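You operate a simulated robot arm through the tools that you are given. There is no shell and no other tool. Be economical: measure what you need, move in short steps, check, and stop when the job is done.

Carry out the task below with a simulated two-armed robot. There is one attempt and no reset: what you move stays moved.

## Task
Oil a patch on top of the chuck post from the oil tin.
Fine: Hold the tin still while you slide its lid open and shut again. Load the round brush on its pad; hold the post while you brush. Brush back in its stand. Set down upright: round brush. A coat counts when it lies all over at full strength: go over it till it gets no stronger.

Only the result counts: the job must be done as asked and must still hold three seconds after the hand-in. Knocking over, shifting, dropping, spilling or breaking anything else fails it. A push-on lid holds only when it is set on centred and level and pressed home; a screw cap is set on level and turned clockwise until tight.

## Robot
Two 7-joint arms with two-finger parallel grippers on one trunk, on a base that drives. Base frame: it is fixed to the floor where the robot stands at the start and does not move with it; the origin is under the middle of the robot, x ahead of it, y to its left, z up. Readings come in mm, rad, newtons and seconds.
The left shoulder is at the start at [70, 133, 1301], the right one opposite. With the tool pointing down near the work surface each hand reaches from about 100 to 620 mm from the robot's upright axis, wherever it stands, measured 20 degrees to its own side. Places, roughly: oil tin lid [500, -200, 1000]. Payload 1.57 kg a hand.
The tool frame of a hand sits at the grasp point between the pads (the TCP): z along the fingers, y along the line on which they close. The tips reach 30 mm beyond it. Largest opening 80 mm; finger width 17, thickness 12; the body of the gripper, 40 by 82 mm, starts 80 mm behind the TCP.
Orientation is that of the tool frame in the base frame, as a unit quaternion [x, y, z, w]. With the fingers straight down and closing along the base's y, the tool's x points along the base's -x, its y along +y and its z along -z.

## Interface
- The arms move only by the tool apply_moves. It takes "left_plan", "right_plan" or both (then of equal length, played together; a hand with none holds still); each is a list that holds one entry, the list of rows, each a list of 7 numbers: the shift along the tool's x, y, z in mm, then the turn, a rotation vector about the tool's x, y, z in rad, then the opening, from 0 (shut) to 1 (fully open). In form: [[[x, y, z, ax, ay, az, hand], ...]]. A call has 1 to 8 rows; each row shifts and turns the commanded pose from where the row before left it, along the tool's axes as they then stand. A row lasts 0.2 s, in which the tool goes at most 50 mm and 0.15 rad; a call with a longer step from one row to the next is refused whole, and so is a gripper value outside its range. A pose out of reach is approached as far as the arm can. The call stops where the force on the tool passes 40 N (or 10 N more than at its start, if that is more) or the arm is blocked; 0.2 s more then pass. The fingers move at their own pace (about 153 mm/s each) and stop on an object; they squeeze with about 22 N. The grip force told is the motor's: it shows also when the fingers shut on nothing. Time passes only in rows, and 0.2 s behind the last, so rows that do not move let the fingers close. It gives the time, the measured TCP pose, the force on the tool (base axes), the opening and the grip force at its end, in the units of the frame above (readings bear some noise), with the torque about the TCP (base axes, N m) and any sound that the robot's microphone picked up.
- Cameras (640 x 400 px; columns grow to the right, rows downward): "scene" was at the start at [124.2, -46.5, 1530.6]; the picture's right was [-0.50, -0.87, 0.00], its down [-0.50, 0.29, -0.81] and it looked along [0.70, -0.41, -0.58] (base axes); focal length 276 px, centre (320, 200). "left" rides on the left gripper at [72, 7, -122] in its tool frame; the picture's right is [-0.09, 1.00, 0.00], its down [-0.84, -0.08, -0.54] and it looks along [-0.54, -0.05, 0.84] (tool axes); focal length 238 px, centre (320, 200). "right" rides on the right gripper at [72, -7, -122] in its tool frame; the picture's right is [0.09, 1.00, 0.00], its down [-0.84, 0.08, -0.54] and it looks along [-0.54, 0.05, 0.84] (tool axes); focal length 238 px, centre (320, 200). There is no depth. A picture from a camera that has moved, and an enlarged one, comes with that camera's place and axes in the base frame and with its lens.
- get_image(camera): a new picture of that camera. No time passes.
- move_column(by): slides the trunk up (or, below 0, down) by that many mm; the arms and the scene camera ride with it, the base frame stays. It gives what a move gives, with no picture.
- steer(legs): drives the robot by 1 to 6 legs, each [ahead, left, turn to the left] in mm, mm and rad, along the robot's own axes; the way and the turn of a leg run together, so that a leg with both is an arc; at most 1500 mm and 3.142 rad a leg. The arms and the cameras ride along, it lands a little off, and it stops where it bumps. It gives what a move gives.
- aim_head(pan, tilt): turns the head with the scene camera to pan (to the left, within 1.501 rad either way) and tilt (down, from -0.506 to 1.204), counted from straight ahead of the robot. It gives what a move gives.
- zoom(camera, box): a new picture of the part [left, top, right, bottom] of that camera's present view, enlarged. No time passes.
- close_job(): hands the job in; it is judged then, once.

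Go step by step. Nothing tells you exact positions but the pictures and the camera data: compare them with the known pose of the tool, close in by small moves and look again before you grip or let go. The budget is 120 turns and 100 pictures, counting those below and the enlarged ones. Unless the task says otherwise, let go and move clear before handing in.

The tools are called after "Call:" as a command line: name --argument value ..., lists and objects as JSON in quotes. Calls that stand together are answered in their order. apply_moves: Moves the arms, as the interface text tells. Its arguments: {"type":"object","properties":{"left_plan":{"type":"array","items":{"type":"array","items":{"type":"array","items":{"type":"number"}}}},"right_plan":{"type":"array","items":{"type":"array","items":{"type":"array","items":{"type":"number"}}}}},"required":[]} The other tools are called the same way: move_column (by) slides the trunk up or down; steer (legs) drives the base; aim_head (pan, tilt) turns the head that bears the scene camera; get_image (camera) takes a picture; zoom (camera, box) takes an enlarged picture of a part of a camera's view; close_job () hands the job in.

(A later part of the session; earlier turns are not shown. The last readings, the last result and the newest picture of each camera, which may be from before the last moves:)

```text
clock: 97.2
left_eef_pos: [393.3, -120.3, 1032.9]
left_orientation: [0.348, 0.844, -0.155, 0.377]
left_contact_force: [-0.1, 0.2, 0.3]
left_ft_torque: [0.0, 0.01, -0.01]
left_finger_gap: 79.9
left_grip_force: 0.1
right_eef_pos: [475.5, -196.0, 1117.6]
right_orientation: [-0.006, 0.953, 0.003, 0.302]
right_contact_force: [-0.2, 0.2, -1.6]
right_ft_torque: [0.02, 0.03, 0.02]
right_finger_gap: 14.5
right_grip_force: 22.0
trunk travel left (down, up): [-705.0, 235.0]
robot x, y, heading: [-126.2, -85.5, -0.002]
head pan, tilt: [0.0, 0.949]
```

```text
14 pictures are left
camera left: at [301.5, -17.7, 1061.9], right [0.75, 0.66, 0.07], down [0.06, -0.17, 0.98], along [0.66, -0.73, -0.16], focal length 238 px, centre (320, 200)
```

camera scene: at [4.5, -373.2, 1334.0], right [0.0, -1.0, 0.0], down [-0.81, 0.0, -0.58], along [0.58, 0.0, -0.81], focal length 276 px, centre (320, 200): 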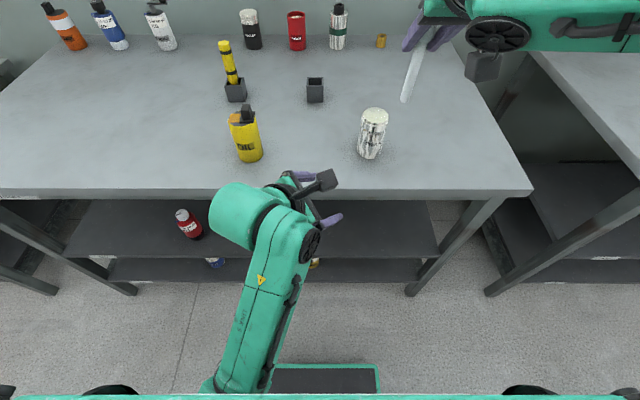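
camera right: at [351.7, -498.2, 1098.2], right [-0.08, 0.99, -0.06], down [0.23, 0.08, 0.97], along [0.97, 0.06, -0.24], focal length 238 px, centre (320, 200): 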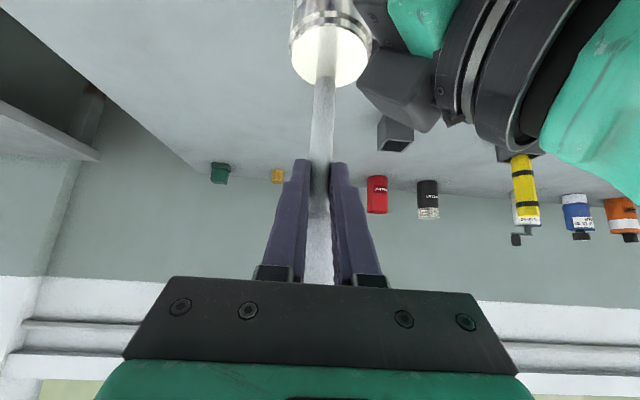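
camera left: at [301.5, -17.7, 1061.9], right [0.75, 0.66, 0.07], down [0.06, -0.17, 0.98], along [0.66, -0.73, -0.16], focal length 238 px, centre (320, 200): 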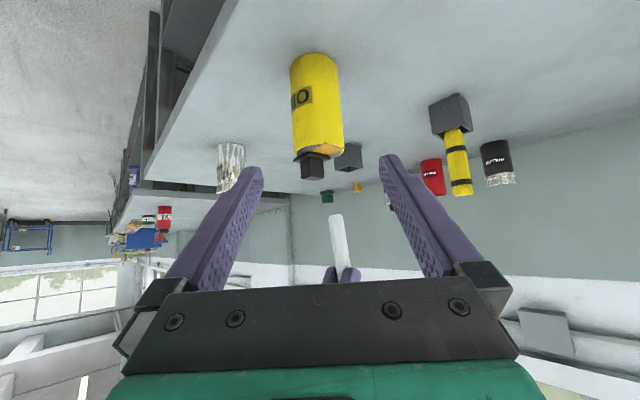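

Tin aligned within about 3 mm. I'll advance and hold it.

Call:
apply_moves --left_plan '[[[0, -3, 40, 0, 0, 0, 1], [0, 0, 40, 0, 0, 0, 1], [0, 0, 40, 0, 0, 0, 1], [0, 0, 41, 0, 0, 0, 1], [0, 0, 0, 0, 0, 0, 0.85], [0, 0, 0, 0, 0, 0, 0.76], [0, 0, 0, 0, 0, 0, 0.65], [0, 0, 0, 0, 0, 0, 0.6]]]'

Call:
zoom --camera "right" --box '[230, 0, 430, 130]'

```text
clock: 99.0
left_eef_pos: [477.2, -205.5, 925.4]
left_orientation: [0.348, 0.845, -0.155, 0.376]
left_contact_force: [0.8, 0.7, 2.1]
left_ft_torque: [0.03, -0.13, 0.0]
left_finger_gap: 57.1
left_grip_force: 22.3
right_eef_pos: [475.5, -195.5, 1117.7]
right_orientation: [-0.005, 0.954, 0.003, 0.301]
right_contact_force: [-0.1, -0.3, -0.5]
right_ft_torque: [0.02, 0.01, -0.02]
right_finger_gap: 14.3
right_grip_force: 22.1
trunk travel left (down, up): [-705.0, 235.0]
robot x, y, heading: [-129.4, -85.9, -0.001]
head pan, tilt: [0.0, 0.949]
```

```text
3.08 times, centred on (330, 65) of right
camera zoom: at [345.9, -205.6, 1176.7], right [-0.09, 0.99, -0.05], down [0.37, 0.08, 0.92], along [0.92, 0.06, -0.38], focal length 733 px, centre (289, 615)
```

zoom: 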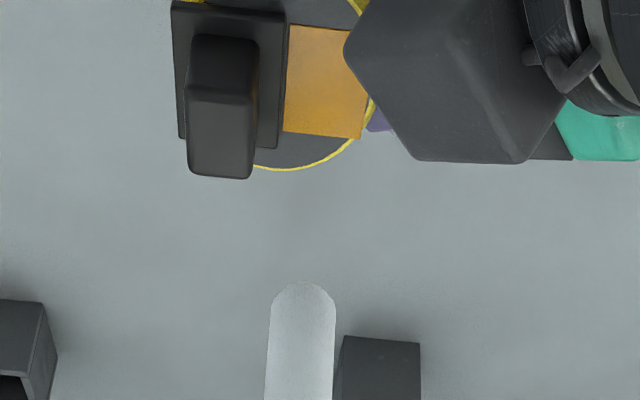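

Pad centre is about (473,-195). I'll shift +3.5 in y and descend to contact.

Call:
apply_moves --right_plan '[[[11.5, 3.5, 16.4, 0, 0, 0, 0.06], [11.5, 0, 16.4, 0, 0, 0, 0.06], [9.8, 0, 13.9, 0, 0, 0, 0.06], [2.3, 0, 3.3, 0, 0, 0, 0.06], [1.7, 0, 2.5, 0, 0, 0, 0.06]]]'

```text
clock: 100.2
left_eef_pos: [477.2, -206.4, 925.6]
left_orientation: [0.348, 0.844, -0.156, 0.376]
left_contact_force: [1.6, 0.2, 2.7]
left_ft_torque: [0.0, -0.19, -0.02]
left_finger_gap: 57.0
left_grip_force: 22.3
right_eef_pos: [474.1, -192.4, 1053.3]
right_orientation: [-0.006, 0.953, 0.003, 0.303]
right_contact_force: [-0.1, -0.3, -0.8]
right_ft_torque: [-0.02, -0.06, 0.01]
right_finger_gap: 14.2
right_grip_force: 22.3
trunk travel left (down, up): [-705.0, 235.0]
robot x, y, heading: [-132.4, -83.9, 0.002]
head pan, tilt: [0.0, 0.949]
```

Call:
apply_moves --right_plan '[[[1.1, 0, 1.6, 0, 0, 0, 0.06], [1.1, 0, 1.6, 0, 0, 0, 0.06]]]'

Call:
zoom --camera "right" --box '[230, 0, 430, 130]'

```text
clock: 100.8
left_eef_pos: [477.1, -204.8, 926.2]
left_orientation: [0.349, 0.845, -0.155, 0.376]
left_contact_force: [1.6, 0.6, 4.2]
left_ft_torque: [0.01, -0.17, -0.01]
left_finger_gap: 57.0
left_grip_force: 21.6
right_eef_pos: [475.5, -191.8, 1049.6]
right_orientation: [-0.006, 0.954, 0.004, 0.301]
right_contact_force: [1.0, -0.3, -0.6]
right_ft_torque: [-0.02, 0.04, 0.02]
right_finger_gap: 14.5
right_grip_force: 21.9
trunk travel left (down, up): [-705.0, 235.0]
robot x, y, heading: [-129.7, -85.9, 0.001]
head pan, tilt: [0.0, 0.949]
```

```text
3.08 times, centred on (330, 65) of right
camera zoom: at [345.5, -201.9, 1108.7], right [-0.09, 0.99, -0.05], down [0.37, 0.08, 0.93], along [0.92, 0.06, -0.38], focal length 733 px, centre (289, 615)
```

zoom: 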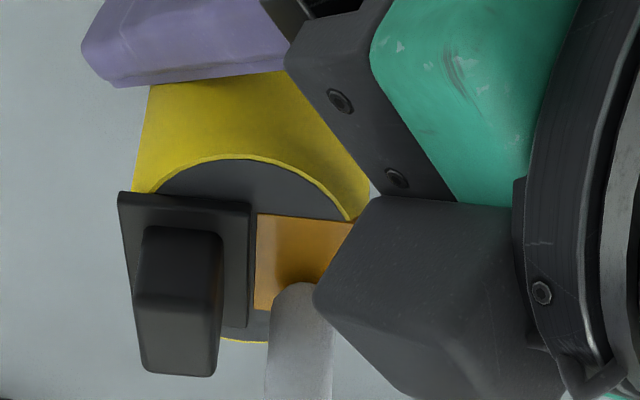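

The tip is over the pad, almost touching. I'll go a little further down.

Call:
apply_moves --right_plan '[[[1.1, 0, 1.6, 0, 0, 0, 0.06], [1.1, 0, 1.6, 0, 0, 0, 0.06]]]'

```text
clock: 101.5
left_eef_pos: [476.8, -206.0, 925.5]
left_orientation: [0.347, 0.845, -0.153, 0.376]
left_contact_force: [1.9, -0.6, 2.6]
left_ft_torque: [-0.09, -0.22, -0.04]
left_finger_gap: 57.0
left_grip_force: 21.2
right_eef_pos: [474.9, -191.4, 1047.8]
right_orientation: [-0.006, 0.953, 0.002, 0.303]
right_contact_force: [-0.6, -1.1, 2.9]
right_ft_torque: [-0.07, -0.1, -0.03]
right_finger_gap: 14.4
right_grip_force: 22.5
trunk travel left (down, up): [-705.0, 235.0]
robot x, y, heading: [-127.4, -83.9, -0.001]
head pan, tilt: [0.0, 0.949]
```

There is light contact. I'll press about 1 mm more and scrub over the pad for a few seconds.

Call:
apply_moves --right_plan '[[[0.8, 0, 1.1, 0, 0, 0, 0.06], [4.1, 0, -2.9, 0, 0, 0, 0.06], [-4.1, 2, 2.9, 0, 0, 0, 0.06], [-4.1, -2, 2.9, 0, 0, 0, 0.06], [4.1, -2, -2.9, 0, 0, 0, 0.06], [4.1, 2, -2.9, 0, 0, 0, 0.06], [-4.1, 2, 2.9, 0, 0, 0, 0.06], [0, -2, 0, 0, 0, 0, 0.06]]]'

Call:
apply_moves --right_plan '[[[0, 0, 0, 0, 0, 0, 0.06], [4.1, 0, -2.9, 0, 0, 0, 0.06], [0, 3, 0, 0, 0, 0, 0.06], [-4.1, -3, 2.9, 0, 0, 0, 0.06], [0, 0, 0, 0, 0, 0, 0.06], [0, 0, 0, 0, 0, 0, 0.06], [-9, 0, -12, 0, 0, 0, 0.06], [-11.5, 0, -16.4, 0, 0, 0, 0.06]]]'

Call:
zoom --camera "right" --box '[230, 20, 430, 170]'

```text
clock: 103.2
left_eef_pos: [475.7, -204.4, 925.6]
left_orientation: [0.348, 0.845, -0.154, 0.376]
left_contact_force: [3.2, -1.5, -4.4]
left_ft_torque: [0.0, 0.18, -0.09]
left_finger_gap: 57.0
left_grip_force: 22.2
right_eef_pos: [473.7, -192.0, 1045.5]
right_orientation: [-0.006, 0.953, 0.003, 0.303]
right_contact_force: [-3.7, 1.6, 14.6]
right_ft_torque: [0.16, 0.08, 0.04]
right_finger_gap: 14.3
right_grip_force: 21.8
trunk travel left (down, up): [-705.0, 235.0]
robot x, y, heading: [-128.7, -84.2, 0.001]
head pan, tilt: [0.0, 0.949]
```

```text
clock: 105.0
left_eef_pos: [477.2, -205.3, 925.5]
left_orientation: [0.349, 0.844, -0.155, 0.376]
left_contact_force: [-0.2, -0.4, -0.6]
left_ft_torque: [0.0, -0.02, -0.01]
left_finger_gap: 56.9
left_grip_force: 22.2
right_eef_pos: [474.9, -191.7, 1079.4]
right_orientation: [-0.006, 0.953, 0.002, 0.301]
right_contact_force: [-0.1, -0.6, 0.8]
right_ft_torque: [0.03, 0.04, 0.0]
right_finger_gap: 14.4
right_grip_force: 21.8
trunk travel left (down, up): [-705.0, 235.0]
robot x, y, heading: [-129.2, -86.5, -0.0]
head pan, tilt: [0.0, 0.949]
```

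```text
2.67 times, centred on (330, 95) of right
camera zoom: at [346.1, -201.8, 1138.2], right [-0.09, 0.99, -0.05], down [0.37, 0.08, 0.92], along [0.92, 0.06, -0.38], focal length 636 px, centre (293, 480)
```

zoom: 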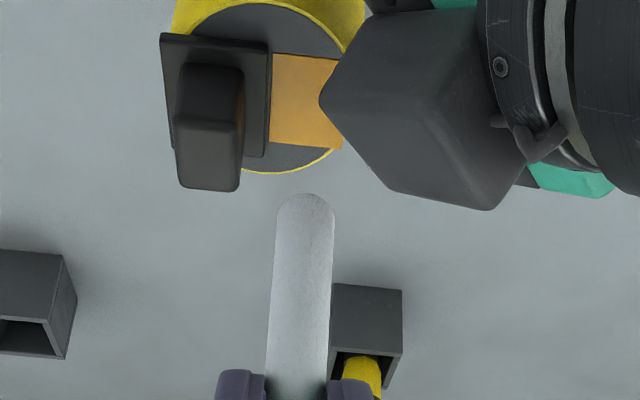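

The load does not show on the bristles, so only the post can tell. I'll return to the post the same way: release the tin, retreat and drive right.

Call:
apply_moves --left_plan '[[[0, 0, 0, 0, 0, 0, 0.85], [0, 0, 0, 0, 0, 0, 1], [0, 0, 0, 0, 0, 0, 1], [0, 0, -30, 0, 0, 0, 1], [0, 0, -40, 0, 0, 0, 1], [0, 0, -45, 0, 0, 0, 1], [0, 0, -45, 0, 0, 0, 1]]]' --right_plan '[[[-11.5, 0, -16.4, 0, 0, 0, 0.06], [-11.5, 0, -16.4, 0, 0, 0, 0.06], [0, 0, 0, 0, 0, 0, 0.06], [0, 0, 0, 0, 0, 0, 0.06], [0, 0, 0, 0, 0, 0, 0.06], [0, 0, 0, 0, 0, 0, 0.06], [0, 0, 0, 0, 0, 0, 0.06]]]'

Call:
steer --legs '[[12, -284, 0]]'

```text
clock: 106.7
left_eef_pos: [390.4, -121.1, 1033.8]
left_orientation: [0.348, 0.844, -0.155, 0.377]
left_contact_force: [-0.6, 0.2, 1.0]
left_ft_torque: [0.01, 0.0, 0.0]
left_finger_gap: 79.9
left_grip_force: 0.1
right_eef_pos: [473.3, -192.4, 1120.8]
right_orientation: [-0.006, 0.953, 0.003, 0.304]
right_contact_force: [-0.9, 0.6, -0.6]
right_ft_torque: [-0.02, 0.04, 0.02]
right_finger_gap: 14.3
right_grip_force: 22.0
trunk travel left (down, up): [-705.0, 235.0]
robot x, y, heading: [-130.2, -85.7, -0.001]
head pan, tilt: [0.0, 0.949]
```

```text
clock: 108.6
left_eef_pos: [405.8, -404.8, 1033.8]
left_orientation: [0.348, 0.844, -0.155, 0.377]
left_contact_force: [0.9, 0.0, 0.7]
left_ft_torque: [0.0, 0.01, 0.01]
left_finger_gap: 80.2
left_grip_force: 0.0
right_eef_pos: [487.4, -475.2, 1120.5]
right_orientation: [-0.005, 0.953, 0.002, 0.302]
right_contact_force: [0.0, -0.1, -0.2]
right_ft_torque: [-0.01, 0.0, -0.02]
right_finger_gap: 14.2
right_grip_force: 21.8
trunk travel left (down, up): [-705.0, 235.0]
robot x, y, heading: [-117.2, -365.9, 0.0]
head pan, tilt: [0.0, 0.949]
```

The left hand is within 1 mm of its earlier retreat pose, so I'll advance and hold the post while the brush lowers.

Call:
apply_moves --left_plan '[[[0, 0, 40, 0, 0, 0, 1], [0, 0, 40, 0, 0, 0, 1], [0, 0, 40, 0, 0, 0, 1], [0, 0, 40, 0, 0, 0, 1], [0, 0, 0, 0, 0, 0, 0.85], [0, 0, 0, 0, 0, 0, 0.76], [0, 0, 0, 0, 0, 0, 0.65], [0, 0, 0, 0, 0, 0, 0.6]]]' --right_plan '[[[0, -5, 0, 0, 0, 0, 0.06], [0, -6, 0, 0, 0, 0, 0.06], [0, 0, 0, 0, 0, 0, 0.06], [0, 0, 0, 0, 0, 0, 0.06], [0, 0, 0, 0, 0, 0, 0.06], [11.5, 0, 16.4, 0, 0, 0, 0.06], [11.5, 0, 16.4, 0, 0, 0, 0.06], [11.5, 0, 16.4, 0, 0, 0, 0.06]]]'

Call:
apply_moves --right_plan '[[[4.6, 0, 6.6, 0, 0, 0, 0.06], [1.7, 0, 2.5, 0, 0, 0, 0.06], [1.1, 0, 1.6, 0, 0, 0, 0.06]]]'

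```text
clock: 110.4
left_eef_pos: [489.5, -492.8, 926.6]
left_orientation: [0.35, 0.844, -0.156, 0.375]
left_contact_force: [-0.1, 0.6, 0.6]
left_ft_torque: [-0.09, 0.01, 0.0]
left_finger_gap: 56.9
left_grip_force: 22.0
right_eef_pos: [488.0, -486.7, 1058.8]
right_orientation: [-0.006, 0.953, 0.004, 0.303]
right_contact_force: [-0.1, 0.9, -1.0]
right_ft_torque: [0.02, 0.01, 0.03]
right_finger_gap: 14.2
right_grip_force: 21.6
trunk travel left (down, up): [-705.0, 235.0]
robot x, y, heading: [-119.8, -366.0, -0.003]
head pan, tilt: [0.0, 0.949]
```

```text
clock: 111.2
left_eef_pos: [490.6, -493.6, 925.9]
left_orientation: [0.349, 0.844, -0.155, 0.376]
left_contact_force: [0.9, -0.6, 2.0]
left_ft_torque: [-0.12, -0.02, 0.03]
left_finger_gap: 57.1
left_grip_force: 22.1
right_eef_pos: [487.6, -487.1, 1046.8]
right_orientation: [-0.005, 0.953, 0.002, 0.302]
right_contact_force: [0.6, -0.5, 0.2]
right_ft_torque: [0.0, -0.01, 0.02]
right_finger_gap: 14.4
right_grip_force: 21.9
trunk travel left (down, up): [-705.0, 235.0]
robot x, y, heading: [-116.9, -363.0, 0.002]
head pan, tilt: [0.0, 0.949]
```

Call:
apply_moves --right_plan '[[[1.1, 0, 1.6, 0, 0, 0, 0.06], [0.8, 0, 1.2, 0, 0, 0, 0.06]]]'

```text
clock: 111.8
left_eef_pos: [488.3, -493.7, 926.9]
left_orientation: [0.348, 0.844, -0.155, 0.377]
left_contact_force: [2.5, -1.1, 1.3]
left_ft_torque: [-0.19, -0.09, 0.02]
left_finger_gap: 57.2
left_grip_force: 22.1
right_eef_pos: [488.2, -488.1, 1044.4]
right_orientation: [-0.005, 0.953, 0.003, 0.303]
right_contact_force: [-0.9, -0.3, 1.7]
right_ft_torque: [-0.01, 0.0, -0.02]
right_finger_gap: 14.6
right_grip_force: 21.4
trunk travel left (down, up): [-705.0, 235.0]
robot x, y, heading: [-117.0, -368.5, -0.002]
head pan, tilt: [0.0, 0.949]
```

Light contact at z≈1044. I'll press 1 mm more, stroke across the centre, lift and look.

Call:
apply_moves --right_plan '[[[0.6, 0, 0.9, 0, 0, 0, 0.06], [0, 6, 0, 0, 0, 0, 0.06], [0, 6, 0, 0, 0, 0, 0.06], [0, -6, 0, 0, 0, 0, 0.06], [0, -6, 0, 0, 0, 0, 0.06], [0, -6, 0, 0, 0, 0, 0.06], [0, -6, 0, 0, 0, 0, 0.06], [0, 6, 0, 0, 0, 0, 0.06]]]'

Call:
apply_moves --right_plan '[[[0, 6, 0, 0, 0, 0, 0.06], [0, 6, 0, 0, 0, 0, 0.06], [0, -6, 0, 0, 0, 0, 0.06], [0, -6, 0, 0, 0, 0, 0.06], [0, 6, 0, 0, 0, 0, 0.06], [-8, 0, -11.4, 0, 0, 0, 0.06], [-17, 0, -24.3, 0, 0, 0, 0.06]]]'

Call:
zoom --camera "right" --box '[260, 0, 400, 90]'

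```text
clock: 113.6
left_eef_pos: [487.5, -492.9, 926.8]
left_orientation: [0.349, 0.845, -0.155, 0.376]
left_contact_force: [2.2, 1.8, -2.0]
left_ft_torque: [-0.42, -0.05, 0.12]
left_finger_gap: 57.2
left_grip_force: 21.6
right_eef_pos: [486.6, -495.7, 1043.0]
right_orientation: [-0.004, 0.953, 0.001, 0.303]
right_contact_force: [0.1, -5.5, 14.8]
right_ft_torque: [-0.31, -0.31, -0.08]
right_finger_gap: 14.3
right_grip_force: 22.2
trunk travel left (down, up): [-705.0, 235.0]
robot x, y, heading: [-119.0, -369.0, -0.002]
head pan, tilt: [0.0, 0.949]
```

```text
clock: 115.2
left_eef_pos: [489.5, -492.9, 927.3]
left_orientation: [0.349, 0.844, -0.154, 0.376]
left_contact_force: [0.4, -0.6, 0.0]
left_ft_torque: [0.01, -0.01, 0.03]
left_finger_gap: 56.7
left_grip_force: 22.4
right_eef_pos: [486.0, -489.7, 1086.3]
right_orientation: [-0.005, 0.953, 0.002, 0.302]
right_contact_force: [0.1, -0.4, -0.6]
right_ft_torque: [0.01, 0.02, -0.01]
right_finger_gap: 14.4
right_grip_force: 22.0
trunk travel left (down, up): [-705.0, 235.0]
robot x, y, heading: [-115.7, -368.7, 0.0]
head pan, tilt: [0.0, 0.949]
```

```text
4.44 times, centred on (330, 45) of right
camera zoom: at [356.8, -499.2, 1144.6], right [-0.09, 0.99, -0.05], down [0.37, 0.08, 0.93], along [0.92, 0.06, -0.38], focal length 1059 px, centre (276, 889)
```

zoom: 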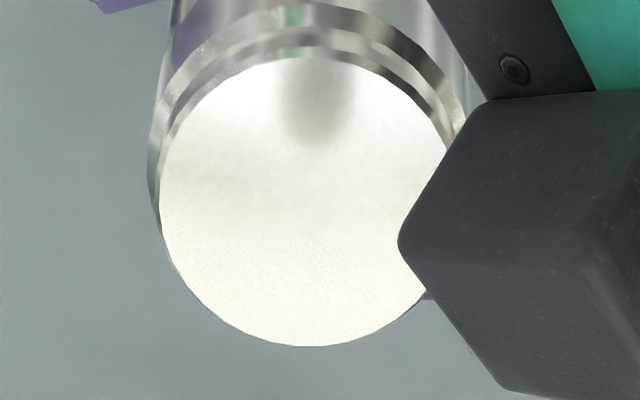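

The glare makes this view inconclusive, so I'll look from the scene camera.

Call:
zoom --camera "scene" --box '[350, 95, 400, 130]'

```text
11.43 times, centred on (375, 112) of scene
camera zoom: at [3.8, -370.8, 1334.1], right [0.0, -1.0, 0.0], down [-0.81, 0.0, -0.58], along [0.58, 0.0, -0.81], focal length 3156 px, centre (-309, 1200)
```

zoom: 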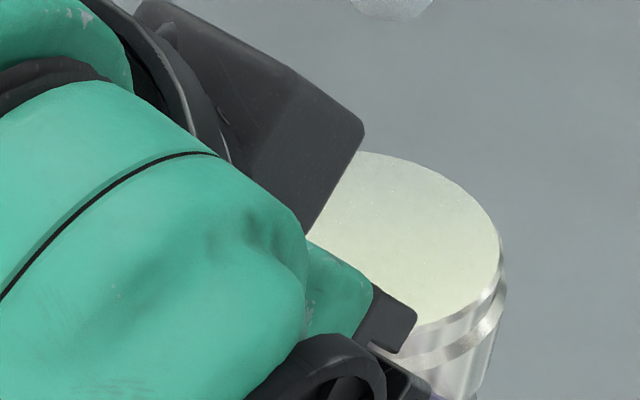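

No boundary is visible, so any coat must be very thin. I'll make a dense raster over the whole top in one go, then judge again.

Call:
apply_moves --right_plan '[[[11.5, 0, 16.4, 0, 0, 0, 0.06], [11.5, 2, 16.4, 0, 0, 0, 0.06], [2, 0, 3, 0, 0, 0, 0.06], [0, 7, 0, 0, 0, 0, 0.06], [0, 7, 0, 0, 0, 0, 0.06], [0, -7, 0, 0, 0, 0, 0.06], [0, -7, 0, 0, 0, 0, 0.06]]]'

Call:
apply_moves --right_plan '[[[0, -7, 0, 0, 0, 0, 0.06], [0, -7, 0, 0, 0, 0, 0.06], [-5.7, 0, 4, 0, 0, 0, 0.06], [0, 7, 0, 0, 0, 0, 0.06], [0, 7, 0, 0, 0, 0, 0.06], [0, 7, 0, 0, 0, 0, 0.06], [0, 7, 0, 0, 0, 0, 0.06], [-5.7, -3, 4, 0, 0, 0, 0.06]]]'

Call:
apply_moves --right_plan '[[[0, -7, 0, 0, 0, 0, 0.06], [0, -7, 0, 0, 0, 0, 0.06], [0, -7, 0, 0, 0, 0, 0.06], [5.7, 0, -4, 0, 0, 0, 0.06], [5.7, 0, -4, 0, 0, 0, 0.06], [5.7, 0, -4, 0, 0, 0, 0.06], [0, 7, 0, 0, 0, 0, 0.06], [0, 7, 0, 0, 0, 0, 0.06]]]'

Call:
apply_moves --right_plan '[[[0, 7, 0, 0, 0, 0, 0.06], [5.7, -3, -4, 0, 0, 0, 0.06], [0, -7, 0, 0, 0, 0, 0.06], [0, -7, 0, 0, 0, 0, 0.06], [0, -4, 0, 0, 0, 0, 0.06], [-5.7, 4, 4, 0, 0, 0, 0.06], [-5.7, 7, 4, 0, 0, 0, 0.06], [0, 0, 0, 0, 0, 0, 0.06]]]'

Call:
zoom --camera "scene" --box '[350, 85, 410, 135]'

```text
clock: 116.8
left_eef_pos: [488.9, -493.0, 926.5]
left_orientation: [0.35, 0.844, -0.155, 0.375]
left_contact_force: [2.8, -3.6, -1.0]
left_ft_torque: [0.06, -0.06, -0.04]
left_finger_gap: 57.1
left_grip_force: 22.1
right_eef_pos: [486.5, -484.8, 1043.5]
right_orientation: [-0.004, 0.953, 0.003, 0.303]
right_contact_force: [-0.2, 3.0, 9.5]
right_ft_torque: [0.28, -0.13, 0.04]
right_finger_gap: 14.2
right_grip_force: 22.1
trunk travel left (down, up): [-705.0, 235.0]
robot x, y, heading: [-115.6, -370.5, 0.002]
head pan, tilt: [0.0, 0.949]
```

```text
clock: 118.6
left_eef_pos: [489.9, -492.6, 927.2]
left_orientation: [0.349, 0.844, -0.155, 0.376]
left_contact_force: [1.5, -0.5, -2.1]
left_ft_torque: [0.13, 0.15, -0.06]
left_finger_gap: 57.0
left_grip_force: 21.7
right_eef_pos: [498.6, -474.9, 1043.0]
right_orientation: [-0.006, 0.953, 0.004, 0.304]
right_contact_force: [-1.6, 2.7, 8.8]
right_ft_torque: [0.14, -0.02, 0.01]
right_finger_gap: 14.3
right_grip_force: 21.9
trunk travel left (down, up): [-705.0, 235.0]
robot x, y, heading: [-118.8, -368.1, -0.001]
head pan, tilt: [0.0, 0.949]
```

```text
clock: 120.4
left_eef_pos: [488.3, -492.4, 926.1]
left_orientation: [0.348, 0.845, -0.154, 0.376]
left_contact_force: [0.4, 3.1, -3.4]
left_ft_torque: [-0.29, -0.01, -0.04]
left_finger_gap: 57.0
left_grip_force: 22.2
right_eef_pos: [479.6, -482.7, 1042.9]
right_orientation: [-0.005, 0.953, 0.002, 0.304]
right_contact_force: [0.9, -2.8, 10.0]
right_ft_torque: [-0.25, -0.12, -0.03]
right_finger_gap: 14.5
right_grip_force: 22.2
trunk travel left (down, up): [-705.0, 235.0]
robot x, y, heading: [-116.8, -367.8, -0.003]
head pan, tilt: [0.0, 0.949]
```

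```text
clock: 122.2
left_eef_pos: [489.4, -493.2, 927.4]
left_orientation: [0.35, 0.844, -0.155, 0.376]
left_contact_force: [-0.3, 2.5, -1.8]
left_ft_torque: [-0.02, 0.06, 0.03]
left_finger_gap: 57.1
left_grip_force: 22.3
right_eef_pos: [486.5, -483.8, 1043.2]
right_orientation: [-0.005, 0.953, 0.002, 0.302]
right_contact_force: [-0.5, -1.8, 4.5]
right_ft_torque: [-0.1, 0.02, -0.02]
right_finger_gap: 14.5
right_grip_force: 22.1
trunk travel left (down, up): [-705.0, 235.0]
robot x, y, heading: [-116.0, -367.9, 0.001]
head pan, tilt: [0.0, 0.949]
```

```text
8.00 times, centred on (380, 110) of scene
camera zoom: at [3.8, -370.8, 1334.1], right [0.0, -1.0, 0.0], down [-0.81, 0.0, -0.58], along [0.58, 0.0, -0.81], focal length 2209 px, centre (-160, 920)
```

zoom: 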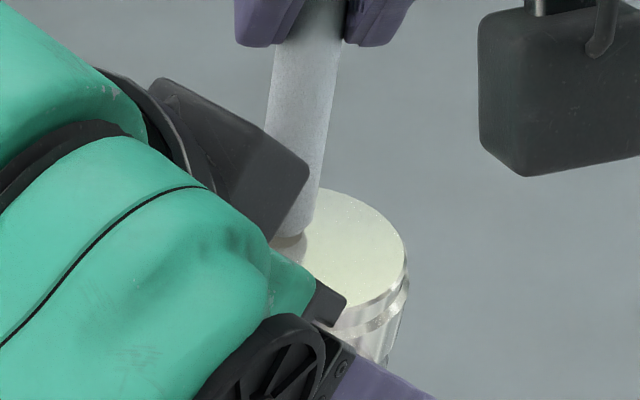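

I can't judge with the left hand in the way. I'll lift the brush, release the post and look at its whole top.

Call:
apply_moves --right_plan '[[[-11.5, 0, -16.4, 0, 0, 0, 0.06], [-17, 0, -24.6, 0, 0, 0, 0.06], [-17, 0, -24.6, 0, 0, 0, 0.06], [0, 0, 0, 0, 0, 0, 0.06], [0, 0, 0, 0, 0, 0, 0.06], [0, 0, 0, 0, 0, 0, 0.06], [0, 0, 0, 0, 0, 0, 0.06]]]' --left_plan '[[[0, 0, 0, 0, 0, 0, 0.85], [0, 0, 0, 0, 0, 0, 1], [0, 0, 0, 0, 0, 0, 1], [0, 0, -30, 0, 0, 0, 1], [0, 0, -40, 0, 0, 0, 1], [0, 0, -45, 0, 0, 0, 1], [0, 0, -45, 0, 0, 0, 1]]]'

Call:
zoom --camera "scene" --box '[345, 85, 405, 135]'

```text
clock: 123.8
left_eef_pos: [404.8, -406.9, 1034.6]
left_orientation: [0.35, 0.844, -0.156, 0.376]
left_contact_force: [0.6, 0.9, 0.4]
left_ft_torque: [0.0, 0.02, 0.02]
left_finger_gap: 80.2
left_grip_force: 0.1
right_eef_pos: [483.4, -485.7, 1122.1]
right_orientation: [-0.007, 0.953, 0.003, 0.304]
right_contact_force: [0.0, -0.2, -0.7]
right_ft_torque: [-0.01, 0.02, 0.0]
right_finger_gap: 14.2
right_grip_force: 22.1
trunk travel left (down, up): [-705.0, 235.0]
robot x, y, heading: [-114.4, -367.3, -0.0]
head pan, tilt: [0.0, 0.949]
```

```text
8.00 times, centred on (375, 110) of scene
camera zoom: at [3.6, -369.9, 1334.2], right [0.0, -1.0, 0.0], down [-0.81, 0.0, -0.58], along [0.58, 0.0, -0.81], focal length 2209 px, centre (-120, 920)
```

zoom: 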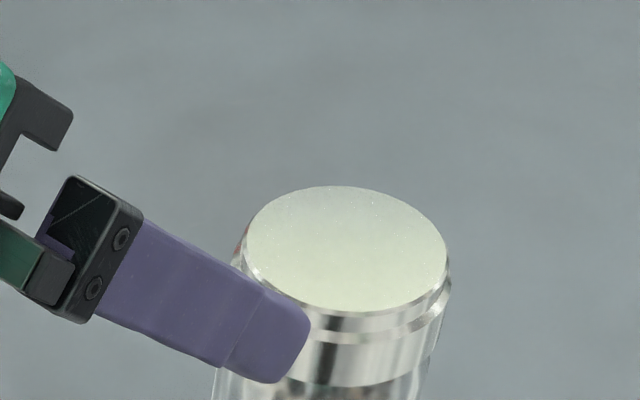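

The top is unchanged everywhere, so this white tool carries no oil although it scrubbed the pad twice. It also shows no bristles, so I need to check the yellow one. First I'll put the white one back in its stand: retract the left hand and drive to the stand.

Call:
apply_moves --left_plan '[[[0, 0, -30, 0, 0, 0, 1], [0, 0, -40, 0, 0, 0, 1], [0, 0, -40, 0, 0, 0, 1]]]'

Call:
steer --legs '[[216, 131, 0]]'

Call:
get_image --camera "right"

```text
clock: 124.6
left_eef_pos: [346.6, -348.0, 1106.5]
left_orientation: [0.351, 0.843, -0.157, 0.376]
left_contact_force: [0.7, 0.1, 0.2]
left_ft_torque: [0.03, -0.01, 0.0]
left_finger_gap: 80.1
left_grip_force: 0.2
right_eef_pos: [484.2, -486.1, 1121.1]
right_orientation: [-0.006, 0.953, 0.003, 0.302]
right_contact_force: [0.0, -0.1, -0.6]
right_ft_torque: [-0.01, 0.04, 0.03]
right_finger_gap: 14.6
right_grip_force: 22.0
trunk travel left (down, up): [-705.0, 235.0]
robot x, y, heading: [-115.1, -365.2, 0.0]
head pan, tilt: [0.0, 0.949]
```

```text
clock: 126.5
left_eef_pos: [563.0, -217.9, 1107.7]
left_orientation: [0.349, 0.844, -0.155, 0.376]
left_contact_force: [0.2, -0.7, -0.1]
left_ft_torque: [-0.01, 0.01, 0.03]
left_finger_gap: 79.9
left_grip_force: 0.1
right_eef_pos: [698.5, -355.2, 1122.2]
right_orientation: [-0.005, 0.953, 0.003, 0.303]
right_contact_force: [-0.8, -0.6, -0.6]
right_ft_torque: [0.02, 0.03, -0.04]
right_finger_gap: 14.7
right_grip_force: 21.7
trunk travel left (down, up): [-705.0, 235.0]
robot x, y, heading: [100.3, -236.2, -0.003]
head pan, tilt: [0.0, 0.949]
```

```text
6 pictures are left
camera right: at [570.0, -365.5, 1179.7], right [-0.09, 0.99, -0.05], down [0.37, 0.08, 0.93], along [0.93, 0.06, -0.37], focal length 238 px, centre (320, 200)
```

right: 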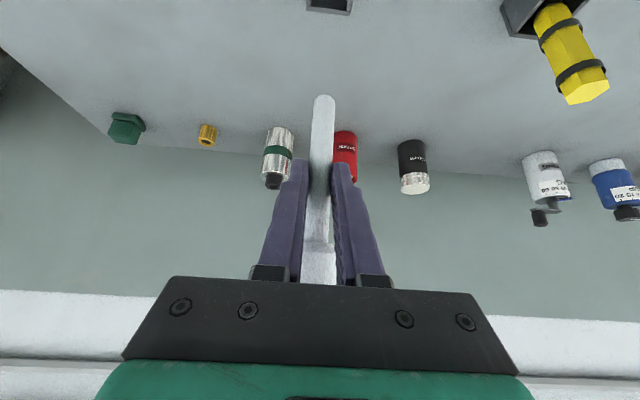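

The tip is over the stand within a few mm. I'll lower it to just above the rim and check.

Call:
apply_moves --right_plan '[[[17.2, 0, 24.6, 0, 0, 0, 0.06], [17.2, 0, 24.6, 0, 0, 0, 0.06], [17.2, 0, 24.6, 0, 0, 0, 0.06], [17.2, 0, 24.6, 0, 0, 0, 0.06]]]'

Call:
zoom --camera "scene" --box '[330, 40, 450, 140]'

```text
clock: 127.5
left_eef_pos: [563.5, -217.1, 1107.7]
left_orientation: [0.35, 0.844, -0.155, 0.375]
left_contact_force: [0.4, -0.1, -0.8]
left_ft_torque: [0.0, -0.02, -0.01]
left_finger_gap: 80.0
left_grip_force: 0.0
right_eef_pos: [702.4, -353.7, 1000.1]
right_orientation: [-0.004, 0.953, 0.003, 0.302]
right_contact_force: [-0.1, 0.3, -1.1]
right_ft_torque: [-0.01, 0.05, 0.02]
right_finger_gap: 14.4
right_grip_force: 22.0
trunk travel left (down, up): [-705.0, 235.0]
robot x, y, heading: [102.2, -241.9, -0.0]
head pan, tilt: [0.0, 0.949]
```

```text
4.00 times, centred on (390, 90) of scene
camera zoom: at [220.7, -240.0, 1334.1], right [0.0, -1.0, 0.0], down [-0.81, 0.0, -0.58], along [0.58, 0.0, -0.81], focal length 1105 px, centre (40, 640)
```

zoom: 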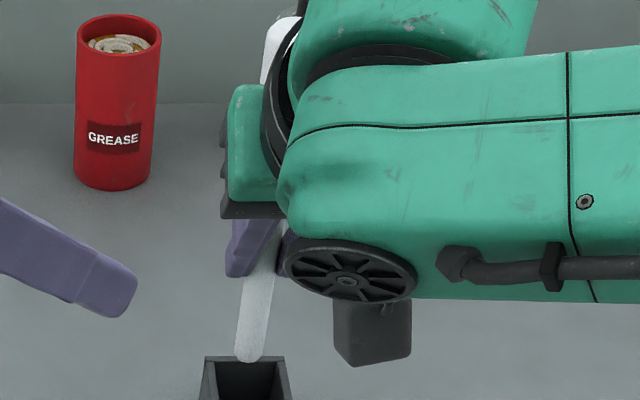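

The tip is centred above the opening. I'll lower it in and feel for the floor.

Call:
apply_moves --right_plan '[[[10.2, -2, 11.2, 0, 0, 0, 0.06], [8.6, 0, 12.3, 0, 0, 0, 0.06], [8.6, 0, 12.3, 0, 0, 0, 0.06]]]'

Call:
apply_moves --right_plan '[[[2.9, 0, 4.1, 0, 0, 0, 0.06], [1.7, 0, 2.5, 0, 0, 0, 0.06]]]'

```text
clock: 128.2
left_eef_pos: [562.4, -217.4, 1108.8]
left_orientation: [0.35, 0.844, -0.156, 0.375]
left_contact_force: [0.7, 0.7, -0.1]
left_ft_torque: [0.02, -0.01, 0.01]
left_finger_gap: 80.0
left_grip_force: 0.0
right_eef_pos: [700.2, -356.4, 954.8]
right_orientation: [-0.005, 0.953, 0.004, 0.303]
right_contact_force: [-0.8, 0.5, -0.4]
right_ft_torque: [0.0, -0.02, 0.02]
right_finger_gap: 14.3
right_grip_force: 22.0
trunk travel left (down, up): [-705.0, 235.0]
robot x, y, heading: [101.2, -239.1, 0.002]
head pan, tilt: [0.0, 0.949]
```

```text
clock: 128.8
left_eef_pos: [563.7, -217.9, 1107.5]
left_orientation: [0.349, 0.844, -0.155, 0.376]
left_contact_force: [-0.9, 0.3, 1.0]
left_ft_torque: [-0.01, -0.02, -0.03]
left_finger_gap: 80.0
left_grip_force: 0.2
right_eef_pos: [699.0, -357.8, 947.3]
right_orientation: [-0.004, 0.953, 0.003, 0.303]
right_contact_force: [-0.1, -0.1, -0.2]
right_ft_torque: [0.0, 0.03, 0.02]
right_finger_gap: 14.3
right_grip_force: 22.1
trunk travel left (down, up): [-705.0, 235.0]
robot x, y, heading: [98.4, -235.2, -0.0]
head pan, tilt: [0.0, 0.949]
```

Call:
apply_moves --right_plan '[[[1.4, 0, 2.0, 0, 0, 0, 0.06], [1.0, 0, 1.5, 0, 0, 0, 0.06]]]'

```text
clock: 129.4
left_eef_pos: [563.9, -217.9, 1107.7]
left_orientation: [0.35, 0.844, -0.156, 0.376]
left_contact_force: [0.3, 0.2, -1.1]
left_ft_torque: [0.0, -0.03, 0.01]
left_finger_gap: 79.7
left_grip_force: 0.0
right_eef_pos: [698.6, -356.4, 944.0]
right_orientation: [-0.005, 0.953, 0.004, 0.302]
right_contact_force: [0.2, 0.1, -0.1]
right_ft_torque: [-0.01, 0.03, 0.01]
right_finger_gap: 14.4
right_grip_force: 21.8
trunk travel left (down, up): [-705.0, 235.0]
robot x, y, heading: [100.5, -237.9, -0.002]
head pan, tilt: [0.0, 0.949]
```

No floor contact yet. I'll go 2.5 mm more and then open the fingers just slightly.

Call:
apply_moves --right_plan '[[[1.4, 0, 2.0, 0, 0, 0, 0.06], [0, 0, 0, 0, 0, 0, 0.2], [0, 0, 0, 0, 0, 0, 0.25], [0, 0, 0, 0, 0, 0, 0.25]]]'

Call:
zoom --camera "right" --box '[200, 0, 440, 290]'

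```text
clock: 130.4
left_eef_pos: [563.5, -217.7, 1107.3]
left_orientation: [0.35, 0.844, -0.156, 0.375]
left_contact_force: [0.5, -0.1, 0.2]
left_ft_torque: [-0.02, -0.03, 0.0]
left_finger_gap: 79.9
left_grip_force: 0.1
right_eef_pos: [700.3, -356.0, 941.5]
right_orientation: [-0.005, 0.953, 0.003, 0.303]
right_contact_force: [0.0, 0.5, -0.6]
right_ft_torque: [0.02, -0.02, 0.0]
right_finger_gap: 19.9
right_grip_force: 0.0
trunk travel left (down, up): [-705.0, 235.0]
robot x, y, heading: [101.1, -236.8, 0.0]
head pan, tilt: [0.0, 0.949]
```

```text
1.38 times, centred on (320, 145) of right
camera zoom: at [570.6, -366.7, 999.2], right [-0.09, 0.99, -0.05], down [0.37, 0.08, 0.93], along [0.93, 0.06, -0.37], focal length 329 px, centre (320, 276)
```

zoom: 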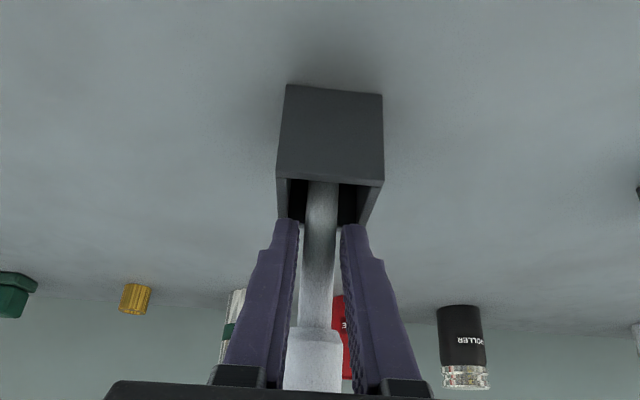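

The brush stands upright in its stand. I'll open wider and withdraw straight back, then up.

Call:
apply_moves --right_plan '[[[0, 0, 0, 0, 0, 0, 0.4], [0, 0, 0, 0, 0, 0, 0.6], [12.3, 0, -8.6, 0, 0, 0, 0.6], [24.6, 0, -17.2, 0, 0, 0, 0.6], [32.8, 0, -23, 0, 0, 0, 0.6], [-17.2, 0, -24.6, 0, 0, 0, 0.6], [-23, 0, -32.8, 0, 0, 0, 0.6], [-23, 0, -32.8, 0, 0, 0, 0.6]]]'

```text
clock: 132.2
left_eef_pos: [562.2, -217.9, 1107.6]
left_orientation: [0.349, 0.844, -0.155, 0.376]
left_contact_force: [-1.3, 0.7, -1.1]
left_ft_torque: [-0.03, -0.02, -0.03]
left_finger_gap: 80.2
left_grip_force: 0.1
right_eef_pos: [608.9, -359.4, 1049.7]
right_orientation: [-0.006, 0.953, 0.003, 0.302]
right_contact_force: [0.5, -0.1, -0.4]
right_ft_torque: [0.03, -0.02, 0.01]
right_finger_gap: 47.9
right_grip_force: 0.1
trunk travel left (down, up): [-705.0, 235.0]
robot x, y, heading: [97.5, -240.2, -0.002]
head pan, tilt: [0.0, 0.949]
```

The white one is back upright. Now I'll drive left so the yellow brush, top at about (702,-141,1008), lies at the same reach, and approach it.

Call:
steer --legs '[[2, 217, 0]]'

Call:
apply_moves --right_plan '[[[21.5, 0, 30.7, 0, 0, 0, 0.85], [21.5, 0, 30.7, 0, 0, 0, 0.85], [0, 0, 0, 0, 0, 0, 0.85]]]'

Call:
get_image --camera "right"

```text
clock: 133.9
left_eef_pos: [566.1, 0.4, 1107.0]
left_orientation: [0.35, 0.844, -0.155, 0.376]
left_contact_force: [-0.4, -0.6, 0.2]
left_ft_torque: [0.02, -0.01, 0.0]
left_finger_gap: 79.9
left_grip_force: 0.0
right_eef_pos: [612.5, -142.3, 1050.8]
right_orientation: [-0.005, 0.953, 0.003, 0.302]
right_contact_force: [-0.3, 0.2, -0.8]
right_ft_torque: [0.04, -0.02, 0.03]
right_finger_gap: 48.2
right_grip_force: 0.0
trunk travel left (down, up): [-705.0, 235.0]
robot x, y, heading: [100.5, -18.7, 0.001]
head pan, tilt: [0.0, 0.949]
```

```text
clock: 134.7
left_eef_pos: [564.5, -0.2, 1108.0]
left_orientation: [0.35, 0.844, -0.156, 0.376]
left_contact_force: [0.0, -0.6, 0.6]
left_ft_torque: [0.03, -0.02, -0.01]
left_finger_gap: 80.1
left_grip_force: 0.1
right_eef_pos: [613.3, -140.9, 978.5]
right_orientation: [-0.005, 0.953, 0.004, 0.303]
right_contact_force: [-0.1, 0.5, -0.1]
right_ft_torque: [0.02, -0.02, 0.02]
right_finger_gap: 68.2
right_grip_force: 0.0
trunk travel left (down, up): [-705.0, 235.0]
robot x, y, heading: [102.5, -15.5, -0.003]
head pan, tilt: [0.0, 0.949]
```

```text
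3 pictures are left
camera right: at [483.3, -150.8, 1036.0], right [-0.09, 0.99, -0.05], down [0.37, 0.08, 0.93], along [0.93, 0.06, -0.37], focal length 238 px, centre (320, 200)
```

right: 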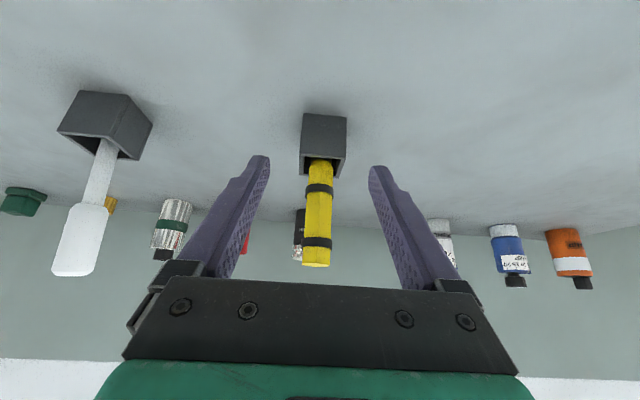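

The yellow handle is centred between the fingers. I'll advance and close.

Call:
apply_moves --right_plan '[[[-24.8, 0, 17.4, 0, 0, 0, 0.85], [-24.8, 0, 17.4, 0, 0, 0, 0.85], [-24, 0, 16.8, 0, 0, 0, 0.85], [0, 0, 0, 0, 0, 0, 0.55], [0, 0, 0, 0, 0, 0, 0.4], [0, 0, 0, 0, 0, 0, 0.25], [0, 0, 0, 0, 0, 0, 0.12], [0, 0, 0, 0, 0, 0, 0.12]]]'

```text
clock: 136.5
left_eef_pos: [565.5, 0.8, 1107.4]
left_orientation: [0.35, 0.844, -0.156, 0.376]
left_contact_force: [-0.1, -0.1, -0.2]
left_ft_torque: [-0.02, 0.0, 0.01]
left_finger_gap: 80.0
left_grip_force: 0.2
right_eef_pos: [704.2, -140.3, 974.1]
right_orientation: [-0.004, 0.953, 0.002, 0.302]
right_contact_force: [0.2, 0.2, -0.7]
right_ft_torque: [-0.01, 0.05, 0.0]
right_finger_gap: 26.8
right_grip_force: 22.3
trunk travel left (down, up): [-705.0, 235.0]
robot x, y, heading: [100.3, -19.0, -0.003]
head pan, tilt: [0.0, 0.949]
```

Gripped at 26.8 mm. I'll lift it and look at its head.

Call:
apply_moves --right_plan '[[[-11.5, 0, -16.4, 0, 0, 0, 0.12], [-14.4, 0, -20.5, 0, 0, 0, 0.12], [-14.4, 0, -20.5, 0, 0, 0, 0.12], [-14.4, 0, -20.5, 0, 0, 0, 0.12], [-14.4, 0, -20.5, 0, 0, 0, 0.12]]]'

Call:
zoom --camera "right" --box '[200, 0, 440, 200]'

```text
clock: 137.7
left_eef_pos: [565.1, 0.7, 1107.7]
left_orientation: [0.35, 0.844, -0.157, 0.376]
left_contact_force: [-0.4, 0.0, -0.4]
left_ft_torque: [0.0, 0.04, -0.03]
left_finger_gap: 80.0
left_grip_force: 0.0
right_eef_pos: [704.0, -138.8, 1095.3]
right_orientation: [-0.005, 0.953, 0.004, 0.301]
right_contact_force: [0.0, 0.0, 0.2]
right_ft_torque: [0.03, 0.0, -0.04]
right_finger_gap: 26.5
right_grip_force: 21.7
trunk travel left (down, up): [-705.0, 235.0]
robot x, y, heading: [100.8, -21.1, -0.003]
head pan, tilt: [0.0, 0.949]
```

```text
2.00 times, centred on (320, 100) of right
camera zoom: at [574.2, -149.1, 1153.4], right [-0.09, 0.99, -0.05], down [0.37, 0.08, 0.93], along [0.93, 0.06, -0.38], focal length 477 px, centre (320, 400)
```

zoom: 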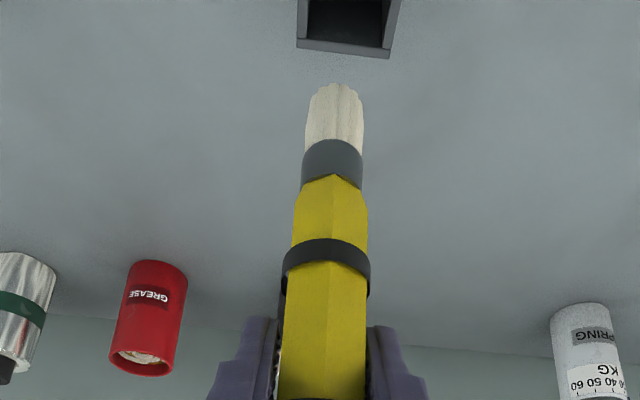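

The yellow tool is the real round brush, with bristles. I'll raise it and drive to the tin.

Call:
apply_moves --right_plan '[[[-14.4, 0, -20.5, 0, 0, 0, 0.12], [-14.4, 0, -20.5, 0, 0, 0, 0.12]]]'

Call:
steer --legs '[[-230, -60, 0]]'

```text
clock: 138.3
left_eef_pos: [565.8, -0.2, 1107.5]
left_orientation: [0.35, 0.844, -0.156, 0.375]
left_contact_force: [-0.5, 0.7, -0.2]
left_ft_torque: [0.02, 0.03, -0.01]
left_finger_gap: 79.8
left_grip_force: 0.0
right_eef_pos: [702.7, -140.0, 1146.6]
right_orientation: [-0.005, 0.953, 0.003, 0.303]
right_contact_force: [-0.9, -0.7, 0.3]
right_ft_torque: [-0.01, 0.01, 0.02]
right_finger_gap: 26.7
right_grip_force: 21.5
trunk travel left (down, up): [-705.0, 235.0]
robot x, y, heading: [100.6, -18.5, -0.002]
head pan, tilt: [0.0, 0.949]
```

```text
clock: 140.1
left_eef_pos: [336.5, -61.2, 1106.7]
left_orientation: [0.351, 0.844, -0.156, 0.375]
left_contact_force: [-0.5, -0.4, -1.1]
left_ft_torque: [0.03, 0.02, 0.01]
left_finger_gap: 80.1
left_grip_force: 0.0
right_eef_pos: [472.0, -200.2, 1143.6]
right_orientation: [-0.004, 0.953, 0.003, 0.303]
right_contact_force: [0.9, 0.0, -0.6]
right_ft_torque: [-0.01, 0.0, 0.02]
right_finger_gap: 26.6
right_grip_force: 22.1
trunk travel left (down, up): [-705.0, 235.0]
robot x, y, heading: [-130.7, -77.3, -0.01]
head pan, tilt: [0.0, 0.949]
```

Call:
apply_moves --left_plan '[[[0, -2.8, 38.8, 0, 0, 0, 1], [0, 0, 38.8, 0, 0, 0, 1], [0, 0, 38.8, 0, 0, 0, 1], [0, 0, 38.8, 0, 0, 0, 1], [0, 0, 38.8, 0, 0, 0, 1], [0, 0, 38.8, 0, 0, 0, 1], [0, 0, 38.7, 0, 0, 0, 1]]]' --right_plan '[[[-2.5, 7.5, 1.7, 0, 0, 0, 0.12], [0, 0, 0, 0, 0, 0, 0.12], [0, 0, 0, 0, 0, 0, 0.12], [0, 0, 0, 0, 0, 0, 0.12], [0, 0, 0, 0, 0, 0, 0.12], [0, 0, 0, 0, 0, 0, 0.12], [0, 0, 0, 0, 0, 0, 0.12]]]'

Call:
apply_moves --left_plan '[[[0, 0, 0, 0, 0, 0, 0.85], [0, 0, 0, 0, 0, 0, 0.76], [0, 0, 0, 0, 0, 0, 0.65], [0, 0, 0, 0, 0, 0, 0.6], [0, 0, 0, 0, 0, 0, 0.6]]]' --right_plan '[[[0, 0, 0, 0, 0, 0, 0.12], [11.5, 0, 16.4, 0, 0, 0, 0.12], [8.6, 0, 12.3, 0, 0, 0, 0.12], [2.9, 0, 4.1, 0, 0, 0, 0.12], [2.3, 0, 3.3, 0, 0, 0, 0.12]]]'

```text
clock: 141.7
left_eef_pos: [477.1, -208.3, 923.8]
left_orientation: [0.352, 0.844, -0.155, 0.374]
left_contact_force: [-0.6, 0.2, -0.3]
left_ft_torque: [-0.01, 0.03, -0.01]
left_finger_gap: 80.2
left_grip_force: 0.1
right_eef_pos: [471.6, -198.0, 1142.7]
right_orientation: [-0.003, 0.953, 0.003, 0.302]
right_contact_force: [-0.1, -0.1, -1.2]
right_ft_torque: [0.02, 0.0, -0.01]
right_finger_gap: 26.8
right_grip_force: 22.4
right hand out of reach, approached as far as the arm can: row 1
trunk travel left (down, up): [-705.0, 235.0]
robot x, y, heading: [-127.4, -77.1, -0.003]
head pan, tilt: [0.0, 0.949]
```

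```text
clock: 142.9
left_eef_pos: [475.9, -206.2, 925.1]
left_orientation: [0.351, 0.843, -0.157, 0.376]
left_contact_force: [0.1, -0.1, -0.6]
left_ft_torque: [-0.04, 0.06, -0.04]
left_finger_gap: 56.7
left_grip_force: 22.3
right_eef_pos: [471.5, -197.2, 1100.0]
right_orientation: [-0.003, 0.953, 0.003, 0.302]
right_contact_force: [-0.8, 0.4, -1.0]
right_ft_torque: [0.0, 0.02, 0.02]
right_finger_gap: 26.6
right_grip_force: 21.7
trunk travel left (down, up): [-705.0, 235.0]
robot x, y, heading: [-128.4, -77.9, -0.008]
head pan, tilt: [0.0, 0.949]
```

The tin is held. I'll correct x and y, then step down onto the pad.

Call:
apply_moves --right_plan '[[[-2.5, 4.5, 1.7, 0, 0, 0, 0.12], [4, 0, 5.7, 0, 0, 0, 0.12], [2.3, 0, 3.3, 0, 0, 0, 0.12], [1.7, 0, 2.5, 0, 0, 0, 0.12]]]'

```text
clock: 143.9
left_eef_pos: [476.5, -206.2, 924.2]
left_orientation: [0.351, 0.844, -0.156, 0.375]
left_contact_force: [2.4, -0.2, -2.2]
left_ft_torque: [-0.22, -0.17, -0.01]
left_finger_gap: 57.0
left_grip_force: 21.7
right_eef_pos: [473.2, -193.0, 1087.9]
right_orientation: [-0.004, 0.952, 0.003, 0.305]
right_contact_force: [-1.3, 0.0, 7.0]
right_ft_torque: [-0.07, 0.21, 0.0]
right_finger_gap: 26.7
right_grip_force: 22.4
trunk travel left (down, up): [-705.0, 235.0]
robot x, y, heading: [-129.4, -77.0, -0.008]
head pan, tilt: [0.0, 0.949]
```

There is 7 N contact on the pad. I'll scrub a little in place and then lift.

Call:
apply_moves --right_plan '[[[0, 0, 0, 0, 0, 0, 0.12], [2.5, 0, -1.7, 0, 0, 0, 0.12], [-2.5, 2, 1.7, 0, 0, 0, 0.12], [-2.5, -2, 1.7, 0, 0, 0, 0.12], [2.5, -2, -1.7, 0, 0, 0, 0.12], [0, 2, 0, 0, 0, 0, 0.12], [0.4, 0, 0.6, 0, 0, 0, 0.12], [0, 0, 0, 0, 0, 0, 0.12]]]'

Call:
apply_moves --right_plan '[[[2.5, 0, -1.7, 0, 0, 0, 0.12], [-2.5, 2, 1.7, 0, 0, 0, 0.12], [-2.5, -2, 1.7, 0, 0, 0, 0.12], [2.5, 0, -1.7, 0, 0, 0, 0.12], [0, 0, 0, 0, 0, 0, 0.12], [-8.6, 0, -12.3, 0, 0, 0, 0.12], [-14.4, 0, -20.5, 0, 0, 0, 0.12], [-11.5, 0, -16.4, 0, 0, 0, 0.12]]]'

Call:
apply_moves --left_plan '[[[0, 0, 0, 0, 0, 0, 0.85], [0, 0, 0, 0, 0, 0, 1], [0, 0, 0, 0, 0, 0, 1], [0, 0, -30, 0, 0, 0, 1], [0, 0, -40, 0, 0, 0, 1], [0, 0, -45, 0, 0, 0, 1], [0, 0, -45, 0, 0, 0, 1]]]'

Call:
steer --legs '[[12, -284, 0]]'

```text
clock: 145.7
left_eef_pos: [475.4, -206.3, 924.5]
left_orientation: [0.351, 0.843, -0.157, 0.375]
left_contact_force: [-2.6, 0.7, -5.2]
left_ft_torque: [-0.13, -0.05, 0.05]
left_finger_gap: 56.9
left_grip_force: 22.0
right_eef_pos: [474.0, -191.4, 1084.8]
right_orientation: [-0.003, 0.953, 0.003, 0.304]
right_contact_force: [1.4, -1.9, 8.7]
right_ft_torque: [-0.2, -0.29, 0.01]
right_finger_gap: 26.6
right_grip_force: 22.0
trunk travel left (down, up): [-705.0, 235.0]
robot x, y, heading: [-129.7, -74.1, 0.002]
head pan, tilt: [0.0, 0.949]
```

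```text
clock: 147.5
left_eef_pos: [476.4, -207.2, 925.1]
left_orientation: [0.35, 0.844, -0.156, 0.376]
left_contact_force: [0.3, 0.5, 0.5]
left_ft_torque: [-0.03, 0.0, 0.02]
left_finger_gap: 57.2
left_grip_force: 21.2
right_eef_pos: [474.5, -203.8, 1145.4]
right_orientation: [-0.003, 0.953, 0.003, 0.302]
right_contact_force: [-0.1, -0.2, 0.1]
right_ft_torque: [0.01, 0.03, 0.0]
right_finger_gap: 27.0
right_grip_force: 22.3
right hand out of reach, approached as far as the arm can: row 8
trunk travel left (down, up): [-705.0, 235.0]
robot x, y, heading: [-131.7, -78.4, -0.004]
head pan, tilt: [0.0, 0.949]
```

```text
clock: 149.1
left_eef_pos: [390.1, -121.6, 1033.8]
left_orientation: [0.35, 0.844, -0.155, 0.376]
left_contact_force: [0.3, -0.4, -0.4]
left_ft_torque: [-0.01, -0.03, 0.0]
left_finger_gap: 79.8
left_grip_force: 0.0
right_eef_pos: [475.3, -201.8, 1147.7]
right_orientation: [-0.003, 0.953, 0.001, 0.303]
right_contact_force: [0.6, -0.2, 0.1]
right_ft_torque: [0.0, 0.04, -0.02]
right_finger_gap: 26.5
right_grip_force: 21.9
trunk travel left (down, up): [-705.0, 235.0]
robot x, y, heading: [-129.5, -80.0, 0.0]
head pan, tilt: [0.0, 0.949]
```

```text
clock: 151.1
left_eef_pos: [401.2, -408.5, 1032.8]
left_orientation: [0.353, 0.843, -0.157, 0.375]
left_contact_force: [0.1, 0.5, -0.9]
left_ft_torque: [0.01, -0.03, -0.01]
left_finger_gap: 80.0
left_grip_force: 0.1
right_eef_pos: [485.2, -490.7, 1147.0]
right_orientation: [-0.001, 0.953, 0.002, 0.302]
right_contact_force: [0.7, 0.1, -0.4]
right_ft_torque: [0.0, 0.02, -0.02]
right_finger_gap: 26.5
right_grip_force: 22.0
trunk travel left (down, up): [-705.0, 235.0]
robot x, y, heading: [-117.7, -364.7, -0.007]
head pan, tilt: [0.0, 0.949]
```

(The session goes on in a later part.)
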